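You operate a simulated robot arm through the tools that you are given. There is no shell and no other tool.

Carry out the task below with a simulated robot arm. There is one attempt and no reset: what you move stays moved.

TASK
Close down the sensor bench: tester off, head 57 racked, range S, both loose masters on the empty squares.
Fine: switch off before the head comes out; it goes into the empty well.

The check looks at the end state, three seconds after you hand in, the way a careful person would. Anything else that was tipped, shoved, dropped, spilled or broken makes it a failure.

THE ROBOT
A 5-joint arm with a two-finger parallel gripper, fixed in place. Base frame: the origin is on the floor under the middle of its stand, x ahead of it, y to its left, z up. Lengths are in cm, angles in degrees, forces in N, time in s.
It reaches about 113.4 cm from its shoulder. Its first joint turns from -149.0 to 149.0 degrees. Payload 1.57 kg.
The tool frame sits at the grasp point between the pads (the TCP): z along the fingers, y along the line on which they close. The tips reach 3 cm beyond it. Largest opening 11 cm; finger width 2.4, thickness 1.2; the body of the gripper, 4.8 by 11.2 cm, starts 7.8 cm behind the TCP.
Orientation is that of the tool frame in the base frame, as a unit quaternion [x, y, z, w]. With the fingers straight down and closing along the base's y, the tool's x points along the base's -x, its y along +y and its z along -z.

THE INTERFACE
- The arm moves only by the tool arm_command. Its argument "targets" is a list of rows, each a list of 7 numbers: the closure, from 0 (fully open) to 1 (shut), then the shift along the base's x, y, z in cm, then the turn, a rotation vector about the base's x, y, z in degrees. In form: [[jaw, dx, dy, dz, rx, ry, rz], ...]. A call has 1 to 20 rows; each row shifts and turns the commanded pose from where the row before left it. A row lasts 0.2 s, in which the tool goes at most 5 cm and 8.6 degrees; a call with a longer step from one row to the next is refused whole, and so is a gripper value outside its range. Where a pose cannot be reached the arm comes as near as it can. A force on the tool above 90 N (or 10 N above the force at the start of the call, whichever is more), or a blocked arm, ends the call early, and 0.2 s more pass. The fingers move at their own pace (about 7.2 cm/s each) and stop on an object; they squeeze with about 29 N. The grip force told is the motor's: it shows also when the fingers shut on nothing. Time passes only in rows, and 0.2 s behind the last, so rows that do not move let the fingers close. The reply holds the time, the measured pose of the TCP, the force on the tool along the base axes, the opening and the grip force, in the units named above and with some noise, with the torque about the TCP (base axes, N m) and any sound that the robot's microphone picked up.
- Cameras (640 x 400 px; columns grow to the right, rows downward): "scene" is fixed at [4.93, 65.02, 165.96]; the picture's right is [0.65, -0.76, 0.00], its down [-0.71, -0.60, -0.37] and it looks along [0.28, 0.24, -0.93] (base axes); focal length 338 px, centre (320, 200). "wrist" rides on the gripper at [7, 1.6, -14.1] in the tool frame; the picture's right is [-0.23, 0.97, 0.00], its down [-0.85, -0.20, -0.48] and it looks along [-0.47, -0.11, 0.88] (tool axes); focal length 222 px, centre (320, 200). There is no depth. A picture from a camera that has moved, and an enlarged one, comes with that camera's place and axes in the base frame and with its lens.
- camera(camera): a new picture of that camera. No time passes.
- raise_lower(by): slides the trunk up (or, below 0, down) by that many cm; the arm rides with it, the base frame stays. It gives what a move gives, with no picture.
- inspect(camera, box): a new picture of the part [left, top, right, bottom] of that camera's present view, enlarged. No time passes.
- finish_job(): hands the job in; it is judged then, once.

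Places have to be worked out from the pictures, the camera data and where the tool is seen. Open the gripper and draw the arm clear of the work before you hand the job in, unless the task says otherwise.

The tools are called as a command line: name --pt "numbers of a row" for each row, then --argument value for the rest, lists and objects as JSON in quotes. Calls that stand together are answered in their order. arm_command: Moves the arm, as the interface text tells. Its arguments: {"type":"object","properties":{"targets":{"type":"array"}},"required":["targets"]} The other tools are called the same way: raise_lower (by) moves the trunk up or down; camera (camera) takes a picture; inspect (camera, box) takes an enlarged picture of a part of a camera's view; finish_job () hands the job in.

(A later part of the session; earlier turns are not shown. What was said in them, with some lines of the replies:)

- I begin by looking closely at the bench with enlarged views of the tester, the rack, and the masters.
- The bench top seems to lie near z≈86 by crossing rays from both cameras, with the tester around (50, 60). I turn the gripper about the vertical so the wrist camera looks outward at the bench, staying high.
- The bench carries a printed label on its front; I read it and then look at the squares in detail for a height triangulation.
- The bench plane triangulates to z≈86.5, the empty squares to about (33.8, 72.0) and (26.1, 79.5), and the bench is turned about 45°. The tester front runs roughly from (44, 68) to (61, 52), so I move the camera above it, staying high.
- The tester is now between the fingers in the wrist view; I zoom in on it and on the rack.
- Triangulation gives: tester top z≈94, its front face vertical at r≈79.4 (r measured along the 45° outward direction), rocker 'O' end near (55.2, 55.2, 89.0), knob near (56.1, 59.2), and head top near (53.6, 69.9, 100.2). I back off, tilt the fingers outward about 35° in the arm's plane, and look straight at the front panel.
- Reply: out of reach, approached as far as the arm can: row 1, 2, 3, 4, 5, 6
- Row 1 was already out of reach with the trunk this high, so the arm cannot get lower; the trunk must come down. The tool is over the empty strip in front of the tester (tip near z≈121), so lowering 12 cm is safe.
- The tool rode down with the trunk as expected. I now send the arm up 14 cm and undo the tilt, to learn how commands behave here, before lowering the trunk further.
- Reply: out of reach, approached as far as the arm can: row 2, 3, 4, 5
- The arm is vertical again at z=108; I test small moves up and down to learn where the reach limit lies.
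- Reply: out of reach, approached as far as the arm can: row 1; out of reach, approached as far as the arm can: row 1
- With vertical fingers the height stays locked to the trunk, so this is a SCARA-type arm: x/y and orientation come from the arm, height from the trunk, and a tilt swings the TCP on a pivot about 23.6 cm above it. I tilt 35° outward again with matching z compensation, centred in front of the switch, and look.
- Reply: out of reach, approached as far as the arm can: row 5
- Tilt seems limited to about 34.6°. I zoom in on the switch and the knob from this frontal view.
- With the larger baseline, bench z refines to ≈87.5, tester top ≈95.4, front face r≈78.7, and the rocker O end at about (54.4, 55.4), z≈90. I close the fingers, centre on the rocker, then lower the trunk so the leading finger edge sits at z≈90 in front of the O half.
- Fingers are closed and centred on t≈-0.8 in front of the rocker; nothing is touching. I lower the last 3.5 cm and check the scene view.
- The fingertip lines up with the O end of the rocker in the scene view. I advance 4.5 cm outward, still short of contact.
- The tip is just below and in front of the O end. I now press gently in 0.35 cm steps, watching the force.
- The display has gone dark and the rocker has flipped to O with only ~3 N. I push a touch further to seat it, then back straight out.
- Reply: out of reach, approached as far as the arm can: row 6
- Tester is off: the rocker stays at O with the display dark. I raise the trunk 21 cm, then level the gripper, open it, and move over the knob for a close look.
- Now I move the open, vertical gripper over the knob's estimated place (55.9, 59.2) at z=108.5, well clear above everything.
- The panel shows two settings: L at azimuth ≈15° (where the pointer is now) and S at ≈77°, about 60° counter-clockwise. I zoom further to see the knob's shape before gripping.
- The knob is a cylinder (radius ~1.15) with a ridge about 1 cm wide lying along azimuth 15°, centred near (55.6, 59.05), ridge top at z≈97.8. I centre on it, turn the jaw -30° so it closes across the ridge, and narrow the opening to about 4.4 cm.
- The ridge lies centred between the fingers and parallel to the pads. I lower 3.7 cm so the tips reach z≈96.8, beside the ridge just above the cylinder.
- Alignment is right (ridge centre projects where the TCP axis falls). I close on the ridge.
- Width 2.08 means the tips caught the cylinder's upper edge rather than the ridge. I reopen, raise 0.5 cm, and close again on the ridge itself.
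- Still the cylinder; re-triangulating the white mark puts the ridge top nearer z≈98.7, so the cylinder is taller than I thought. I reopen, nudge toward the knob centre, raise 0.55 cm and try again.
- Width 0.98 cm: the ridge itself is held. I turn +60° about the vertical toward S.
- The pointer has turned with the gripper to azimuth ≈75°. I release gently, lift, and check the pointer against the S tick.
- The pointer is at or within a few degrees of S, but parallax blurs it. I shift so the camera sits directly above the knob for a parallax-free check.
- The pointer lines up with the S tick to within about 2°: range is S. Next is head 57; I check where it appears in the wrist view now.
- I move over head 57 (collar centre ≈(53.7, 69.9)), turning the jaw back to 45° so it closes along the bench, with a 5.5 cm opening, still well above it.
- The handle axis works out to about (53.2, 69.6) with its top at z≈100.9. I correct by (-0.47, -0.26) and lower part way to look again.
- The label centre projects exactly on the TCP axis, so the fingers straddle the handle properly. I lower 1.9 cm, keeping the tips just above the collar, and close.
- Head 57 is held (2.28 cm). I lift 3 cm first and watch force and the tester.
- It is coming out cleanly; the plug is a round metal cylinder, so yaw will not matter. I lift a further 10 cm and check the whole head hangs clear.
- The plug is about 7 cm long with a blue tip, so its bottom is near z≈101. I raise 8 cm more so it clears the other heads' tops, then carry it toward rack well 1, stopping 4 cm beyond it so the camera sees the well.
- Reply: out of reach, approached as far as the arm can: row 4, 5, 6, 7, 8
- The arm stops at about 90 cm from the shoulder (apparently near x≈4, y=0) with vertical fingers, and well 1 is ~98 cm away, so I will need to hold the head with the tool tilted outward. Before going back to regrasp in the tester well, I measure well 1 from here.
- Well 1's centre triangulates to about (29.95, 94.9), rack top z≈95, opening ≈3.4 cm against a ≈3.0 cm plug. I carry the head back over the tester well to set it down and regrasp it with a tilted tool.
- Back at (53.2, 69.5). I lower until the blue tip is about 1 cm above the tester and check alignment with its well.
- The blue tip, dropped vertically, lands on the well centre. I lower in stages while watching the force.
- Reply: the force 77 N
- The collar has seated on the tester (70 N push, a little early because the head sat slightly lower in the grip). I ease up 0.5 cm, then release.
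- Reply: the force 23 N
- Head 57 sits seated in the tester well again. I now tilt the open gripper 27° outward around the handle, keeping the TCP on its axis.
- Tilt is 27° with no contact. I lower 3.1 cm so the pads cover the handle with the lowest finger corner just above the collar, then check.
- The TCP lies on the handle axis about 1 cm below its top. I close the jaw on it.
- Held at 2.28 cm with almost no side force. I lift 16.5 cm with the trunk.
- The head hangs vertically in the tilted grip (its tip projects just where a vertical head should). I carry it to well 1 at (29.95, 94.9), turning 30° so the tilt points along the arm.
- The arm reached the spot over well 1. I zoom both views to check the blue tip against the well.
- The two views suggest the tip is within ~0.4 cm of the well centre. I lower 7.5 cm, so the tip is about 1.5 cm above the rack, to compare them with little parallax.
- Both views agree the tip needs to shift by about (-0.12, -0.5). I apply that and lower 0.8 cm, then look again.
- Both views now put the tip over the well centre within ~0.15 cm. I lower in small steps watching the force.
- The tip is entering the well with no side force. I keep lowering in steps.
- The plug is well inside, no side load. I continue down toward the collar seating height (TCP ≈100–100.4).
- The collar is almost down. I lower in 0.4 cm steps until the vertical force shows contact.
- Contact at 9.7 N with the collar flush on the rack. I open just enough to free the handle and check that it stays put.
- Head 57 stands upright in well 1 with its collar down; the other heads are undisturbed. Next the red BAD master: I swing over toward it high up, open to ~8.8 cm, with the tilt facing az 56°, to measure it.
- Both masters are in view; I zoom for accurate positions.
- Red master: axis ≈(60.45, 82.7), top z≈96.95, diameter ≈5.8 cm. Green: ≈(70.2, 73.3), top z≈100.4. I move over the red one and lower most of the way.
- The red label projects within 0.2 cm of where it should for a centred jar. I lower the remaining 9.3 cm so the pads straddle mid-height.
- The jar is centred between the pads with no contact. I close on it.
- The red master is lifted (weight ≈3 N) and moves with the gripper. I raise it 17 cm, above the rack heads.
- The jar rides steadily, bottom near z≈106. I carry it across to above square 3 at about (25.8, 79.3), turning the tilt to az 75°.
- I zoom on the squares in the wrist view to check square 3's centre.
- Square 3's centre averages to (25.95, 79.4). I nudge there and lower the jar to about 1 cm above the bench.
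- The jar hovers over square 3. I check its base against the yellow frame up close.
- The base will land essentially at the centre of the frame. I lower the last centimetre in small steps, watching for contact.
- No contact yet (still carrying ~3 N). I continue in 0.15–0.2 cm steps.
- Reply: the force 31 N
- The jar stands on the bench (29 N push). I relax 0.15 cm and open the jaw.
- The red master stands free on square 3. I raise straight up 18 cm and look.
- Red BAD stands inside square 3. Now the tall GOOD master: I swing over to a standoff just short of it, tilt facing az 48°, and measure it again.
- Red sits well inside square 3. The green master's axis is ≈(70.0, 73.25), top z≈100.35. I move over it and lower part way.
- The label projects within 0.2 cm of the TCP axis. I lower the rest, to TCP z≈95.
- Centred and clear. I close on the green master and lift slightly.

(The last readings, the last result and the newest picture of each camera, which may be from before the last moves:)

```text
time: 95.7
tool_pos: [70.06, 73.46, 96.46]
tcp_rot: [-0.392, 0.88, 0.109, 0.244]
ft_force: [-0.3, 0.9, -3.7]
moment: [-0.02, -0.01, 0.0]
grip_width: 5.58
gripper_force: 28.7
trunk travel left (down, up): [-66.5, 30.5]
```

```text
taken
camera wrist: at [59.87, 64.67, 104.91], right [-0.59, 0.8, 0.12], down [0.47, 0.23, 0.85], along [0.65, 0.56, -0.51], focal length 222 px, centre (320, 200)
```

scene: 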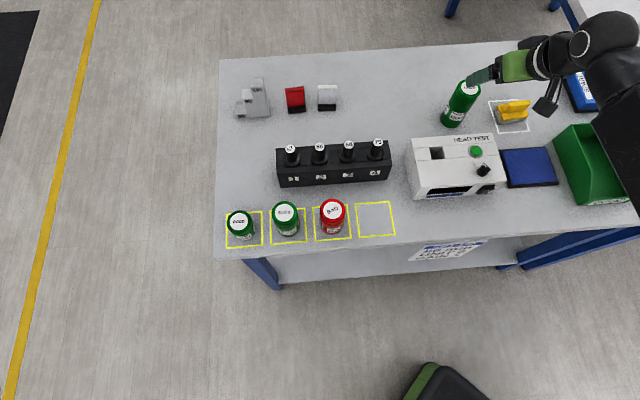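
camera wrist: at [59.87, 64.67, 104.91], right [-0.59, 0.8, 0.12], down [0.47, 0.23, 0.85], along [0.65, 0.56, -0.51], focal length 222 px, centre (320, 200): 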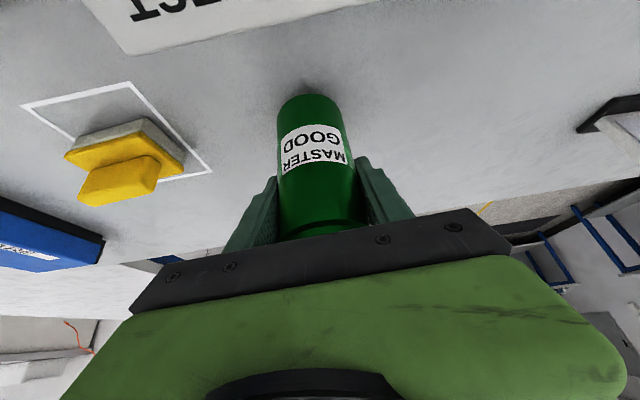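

Held (≈4 N) with nothing else moving. I lift it 17 cm and carry it to above square 4 at about (33.55, 71.95).

raise_lower --by 17

arm_command --pt "1 -4.5635 -0.1875 0 0 0 2.5" --pt "1 -4.5635 -0.1875 0 0 0 2.5" --pt "1 -4.5635 -0.1875 0 0 0 2.5" --pt "1 -4.5635 -0.1875 0 0 0 2.5" --pt "1 -4.5635 -0.1875 0 0 0 2.5" --pt "1 -4.5635 -0.1875 0 0 0 2.5" --pt "1 -4.5635 -0.1875 0 0 0 2.5" --pt "1 -4.5635 -0.1875 0 0 0 2.5" --pt "1 0 0 0 0 0 0"

camera --camera "wrist"

camera --camera "scene"

```text
time: 97.7
tool_pos: [70.01, 73.42, 113.56]
tcp_rot: [-0.393, 0.88, 0.109, 0.244]
ft_force: [0.1, 0.0, -5.1]
moment: [0.0, 0.02, 0.04]
grip_width: 5.55
gripper_force: 29.2
trunk travel left (down, up): [-83.5, 13.5]
```

```text
time: 99.7
tool_pos: [33.58, 71.86, 113.6]
tcp_rot: [-0.539, 0.799, 0.149, 0.221]
ft_force: [0.2, 0.5, -4.0]
moment: [0.01, -0.01, 0.01]
grip_width: 5.56
gripper_force: 29.2
trunk travel left (down, up): [-83.5, 13.5]
```

```text
taken
camera wrist: at [27.12, 60.15, 121.92], right [-0.83, 0.54, 0.12], down [0.37, 0.38, 0.85], along [0.42, 0.75, -0.51], focal length 222 px, centre (320, 200)
```

wrist: 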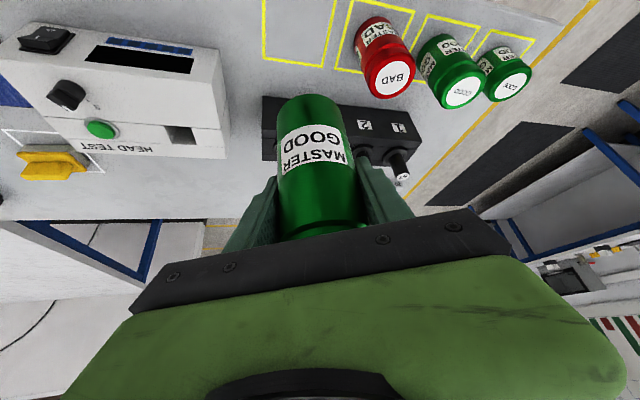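

```text
taken
```

scene: 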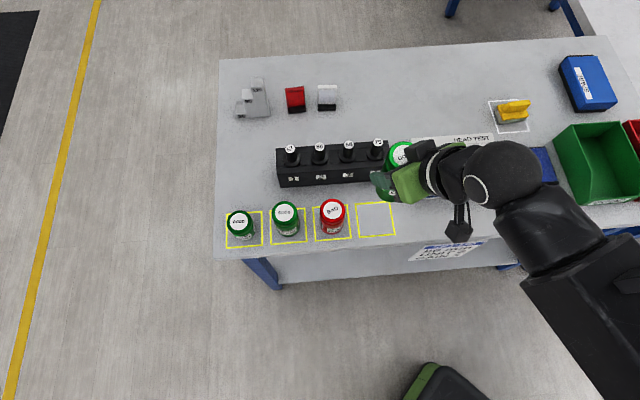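

The green master is over square 4. I lower it to about 1 cm above the bench and check its base against the frame.

raise_lower --by -17.2

inspect --camera "wrist" --box '[245, 40, 395, 170]'

inspect --camera "scene" --box '[300, 170, 440, 260]'

```text
time: 101.6
tool_pos: [33.66, 71.82, 96.36]
tcp_rot: [-0.54, 0.799, 0.149, 0.221]
ft_force: [0.0, 0.4, -4.3]
moment: [0.01, 0.01, -0.04]
grip_width: 5.56
gripper_force: 28.9
trunk travel left (down, up): [-66.3, 30.7]
```

```text
3.08 times, centred on (320, 105) of wrist
camera zoom: at [27.11, 60.13, 104.74], right [-0.83, 0.54, 0.12], down [0.37, 0.38, 0.85], along [0.42, 0.75, -0.51], focal length 684 px, centre (320, 492)
```

zoom: 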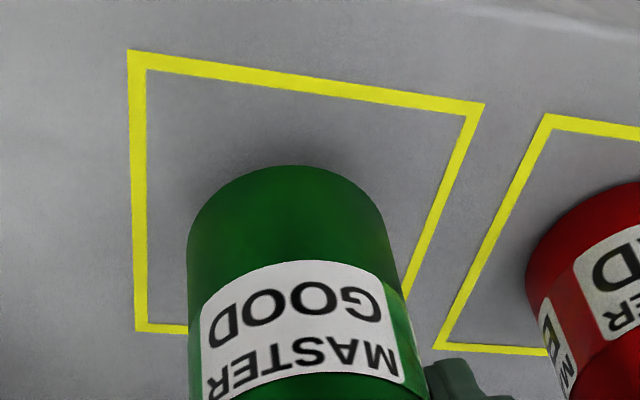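

```text
4.44 times, centred on (370, 215) of scene
camera zoom: at [4.93, 65.02, 165.96], right [0.65, -0.76, 0.0], down [-0.71, -0.6, -0.37], along [0.28, 0.24, -0.93], focal length 1505 px, centre (98, 133)
```

zoom: 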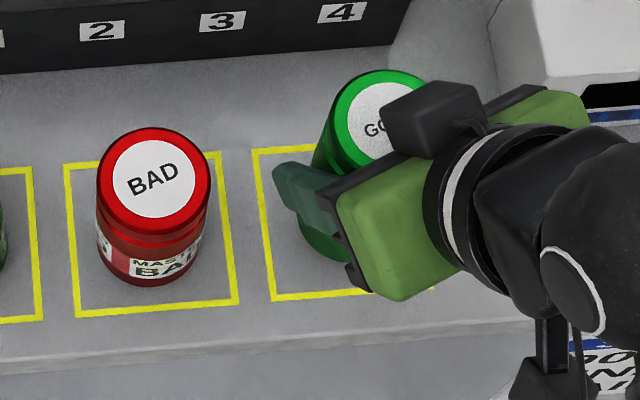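

The base lines up with the centre of square 4, as it did for the red one. I lower the last bit in small steps.

raise_lower --by -0.9

raise_lower --by -0.2

raise_lower --by -0.15

```text
time: 102.2
tool_pos: [33.73, 71.85, 95.49]
tcp_rot: [-0.54, 0.798, 0.149, 0.221]
ft_force: [-0.4, -0.2, -4.9]
moment: [0.03, -0.05, 0.01]
grip_width: 5.56
gripper_force: 28.9
trunk travel left (down, up): [-65.4, 31.6]
```

```text
time: 102.7
tool_pos: [33.54, 71.87, 95.25]
tcp_rot: [-0.54, 0.798, 0.15, 0.221]
ft_force: [-0.4, -0.5, -4.8]
moment: [0.0, -0.03, -0.03]
grip_width: 5.56
gripper_force: 28.7
trunk travel left (down, up): [-65.2, 31.8]
```

```text
time: 103.2
tool_pos: [33.65, 71.89, 95.19]
tcp_rot: [-0.54, 0.798, 0.149, 0.221]
ft_force: [-0.3, 0.2, -3.9]
moment: [0.02, 0.01, 0.0]
grip_width: 5.54
gripper_force: 29.5
trunk travel left (down, up): [-65.1, 31.9]
```

Still hanging freely; a little further down.

raise_lower --by -0.15

raise_lower --by -0.1

```text
time: 103.7
tool_pos: [33.63, 71.78, 95.1]
tcp_rot: [-0.54, 0.798, 0.15, 0.222]
ft_force: [3.1, 4.2, 16.7]
moment: [-0.18, 0.19, -0.01]
grip_width: 5.53
gripper_force: 28.9
trunk travel left (down, up): [-64.9, 32.1]
```

```text
time: 104.2
tool_pos: [33.66, 71.63, 95.01]
tcp_rot: [-0.54, 0.798, 0.151, 0.223]
ft_force: [4.5, 7.5, 28.3]
moment: [0.1, 0.01, 0.12]
grip_width: 5.52
gripper_force: 29.2
trunk travel left (down, up): [-64.8, 32.2]
```

The green master stands on the bench. I relax 0.2 cm, open to 7.7 cm, and look before withdrawing.

raise_lower --by 0.2

arm_command --pt "0.4 0 0 0 0 0 0" --pt "0.3 0 0 0 0 0 0" --pt "0.3 0 0 0 0 0 0" --pt "0.3 0 0 0 0 0 0"

camera --camera "wrist"

inspect --camera "scene" --box '[300, 170, 440, 260]'

```text
time: 104.7
tool_pos: [33.58, 71.84, 95.13]
tcp_rot: [-0.54, 0.798, 0.15, 0.221]
ft_force: [1.4, 2.0, 5.0]
moment: [0.33, -0.16, -0.01]
grip_width: 5.51
gripper_force: 28.5
trunk travel left (down, up): [-65.0, 32.0]
```

```text
time: 105.7
tool_pos: [33.79, 71.82, 95.12]
tcp_rot: [-0.539, 0.799, 0.15, 0.222]
ft_force: [0.2, 0.2, 0.4]
moment: [0.02, 0.01, -0.01]
grip_width: 7.72
gripper_force: 0.1
trunk travel left (down, up): [-65.0, 32.0]
```

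```text
taken
camera wrist: at [27.09, 60.11, 103.45], right [-0.83, 0.54, 0.12], down [0.37, 0.38, 0.85], along [0.42, 0.75, -0.51], focal length 222 px, centre (320, 200)
```

wrist: 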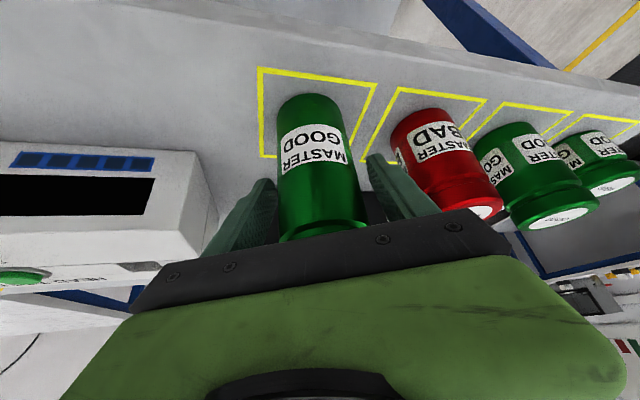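

```text
4.44 times, centred on (370, 215) of scene
camera zoom: at [4.93, 65.02, 165.96], right [0.65, -0.76, 0.0], down [-0.71, -0.6, -0.37], along [0.28, 0.24, -0.93], focal length 1505 px, centre (98, 133)
```

zoom: 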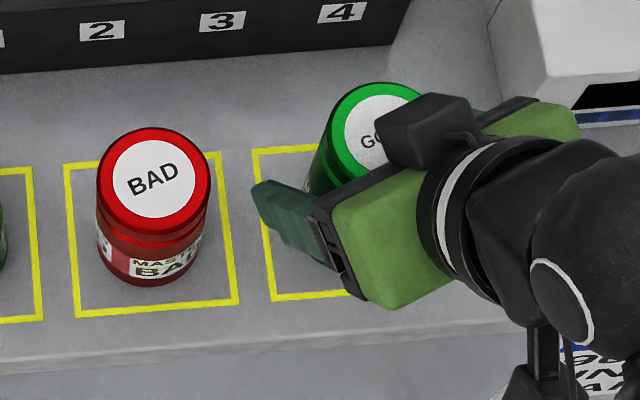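

Released with the jar upright. I raise straight up 20 cm.

raise_lower --by 20

camera --camera "wrist"

camera --camera "scene"

```text
time: 107.9
tool_pos: [33.7, 71.78, 115.13]
tcp_rot: [-0.54, 0.798, 0.15, 0.221]
ft_force: [-0.3, 0.5, -0.1]
moment: [-0.02, -0.01, -0.02]
grip_width: 7.71
gripper_force: 0.1
trunk travel left (down, up): [-85.0, 12.0]
```

```text
taken
camera wrist: at [27.09, 60.12, 123.44], right [-0.83, 0.54, 0.12], down [0.37, 0.38, 0.85], along [0.42, 0.75, -0.51], focal length 222 px, centre (320, 200)
```

wrist: 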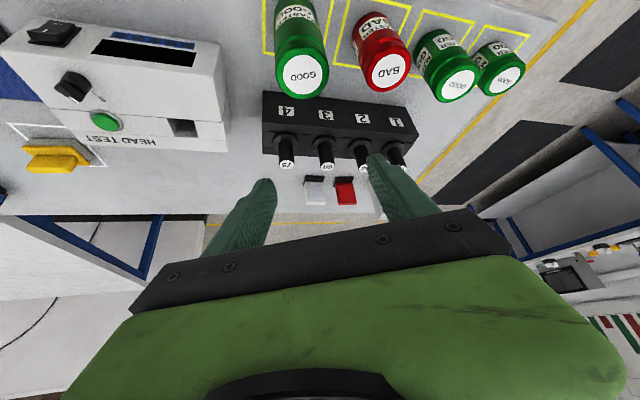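

```text
taken
```

scene: 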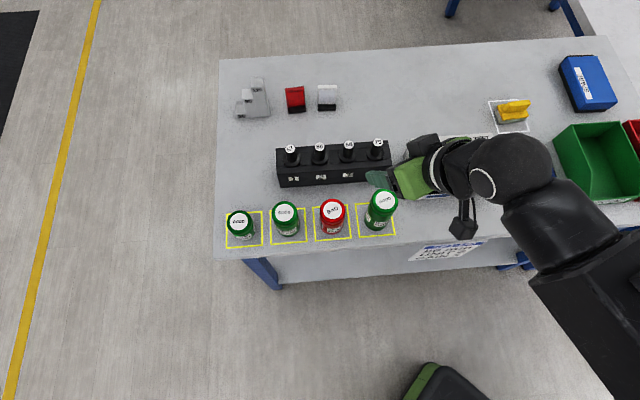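

All four squares are filled and everything looks in place. I raise a little, level the gripper, and draw the arm back to its starting place off the bench.

raise_lower --by 8

arm_command --pt "0.2 0 0 -1.45 -7.18 2.9 0" --pt "0.2 0 0 -1.06 -7.18 2.9 0" --pt "0.2 0 0 -0.64 -7.18 2.9 0" --pt "0.2 0 0 -0.21 -7.18 2.9 0" --pt "0 -3.1 -3.1 0 0 0 0" --pt "0 -3.1 -3.1 0 0 0 0" --pt "0 -3.1 -3.1 0 0 0 0" --pt "0 -3.1 -3.1 0 0 0 0" --pt "0 -3.1 -3.1 0 0 0 0" --pt "0 0 0 0 0 0 0"

camera --camera "scene"

camera --camera "wrist"

```text
time: 109.1
tool_pos: [33.65, 71.88, 123.03]
tcp_rot: [-0.54, 0.798, 0.15, 0.221]
ft_force: [-0.6, -0.2, -0.4]
moment: [-0.02, 0.0, 0.0]
grip_width: 7.7
gripper_force: 0.1
trunk travel left (down, up): [-93.0, 4.0]
```

```text
time: 111.3
tool_pos: [18.22, 56.6, 119.69]
tcp_rot: [-0.56, 0.829, 0.0, 0.001]
ft_force: [0.9, 0.2, 0.1]
moment: [0.0, 0.02, 0.0]
grip_width: 10.99
gripper_force: 0.0
trunk travel left (down, up): [-93.0, 4.0]
```

```text
taken
```

scene: 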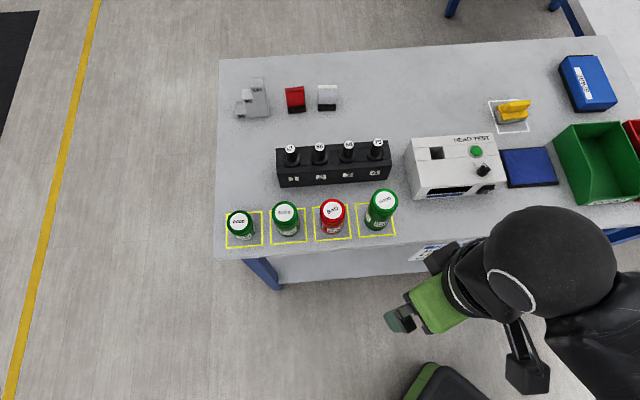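

```text
taken
camera wrist: at [14.02, 50.65, 133.64], right [-0.82, 0.57, 0.0], down [0.51, 0.72, 0.48], along [0.27, 0.39, -0.88], focal length 222 px, centre (320, 200)
```

wrist: 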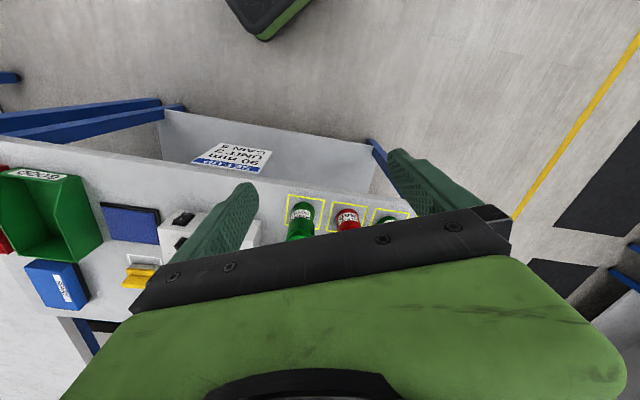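

The arm is clear and open. I make a last close inspection of the tester, rack and squares before handing in.

inspect --camera "scene" --box '[400, 120, 520, 210]'

inspect --camera "scene" --box '[265, 130, 400, 200]'

inspect --camera "scene" --box '[215, 180, 405, 260]'

```text
4.44 times, centred on (460, 165) of scene
camera zoom: at [4.93, 65.02, 165.96], right [0.65, -0.76, 0.0], down [-0.71, -0.6, -0.37], along [0.28, 0.24, -0.93], focal length 1505 px, centre (-302, 356)
```

zoom: 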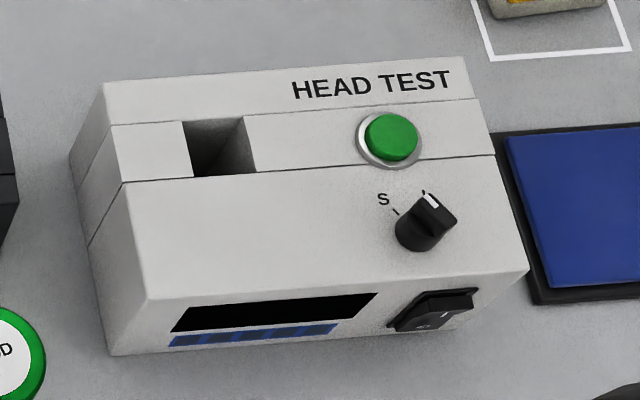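

```text
4.74 times, centred on (332, 165) of scene
camera zoom: at [4.93, 65.02, 165.96], right [0.65, -0.76, 0.0], down [-0.71, -0.6, -0.37], along [0.28, 0.24, -0.93], focal length 1605 px, centre (261, 366)
```

zoom: 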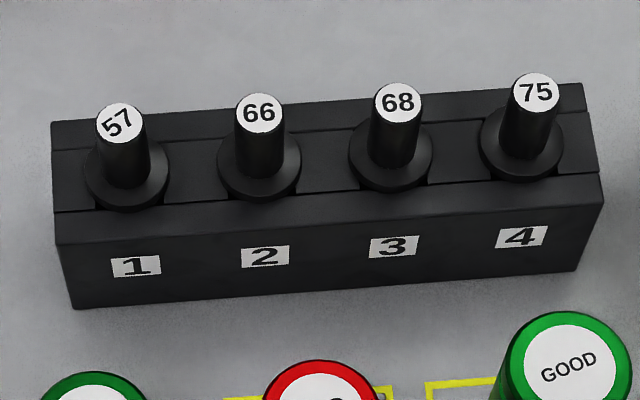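

```text
3.37 times, centred on (310, 220) of scene
camera zoom: at [4.93, 65.02, 165.96], right [0.65, -0.76, 0.0], down [-0.71, -0.6, -0.37], along [0.28, 0.24, -0.93], focal length 1140 px, centre (354, 133)
```

zoom: 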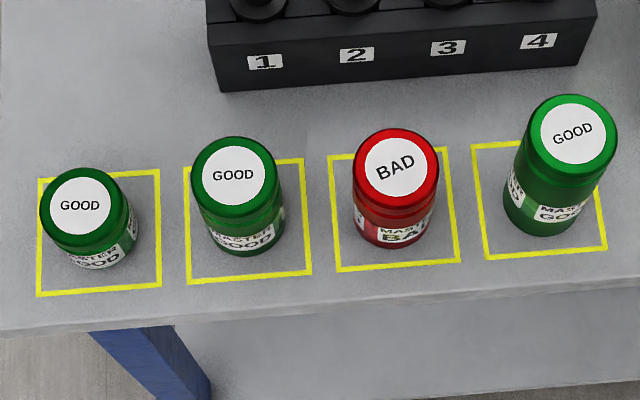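

Tester is off with a dark display and the rocker at O. The knob points to S, head 57 is seated in well 1, and both masters stand upright inside their squares. The tester and rack have not shifted, so I hand in.

finish_job

```text
The job is handed in.
```

The sensor bench is closed down and the job is handed in; I have not seen the result of the check.

- **Tester:** it is switched off. The display went dark and the rocker stays at O; this was done before head 57 came out.
- **Range:** the knob points at the S tick, within about 2° in a straight-down view.
- **Head 57:** it sits upright in rack well 1, the empty one, with its collar down on the rack. I put it back in the switched-off tester once, because reaching the rack needed a tilted grip.
- **Loose masters:** the red BAD one is on the third square and the tall GOOD one is on the fourth. Both are upright and inside the yellow frames.

In the final pictures the tester, rack, other heads and other jars had not moved. The gripper is open and the arm is clear of the bench.
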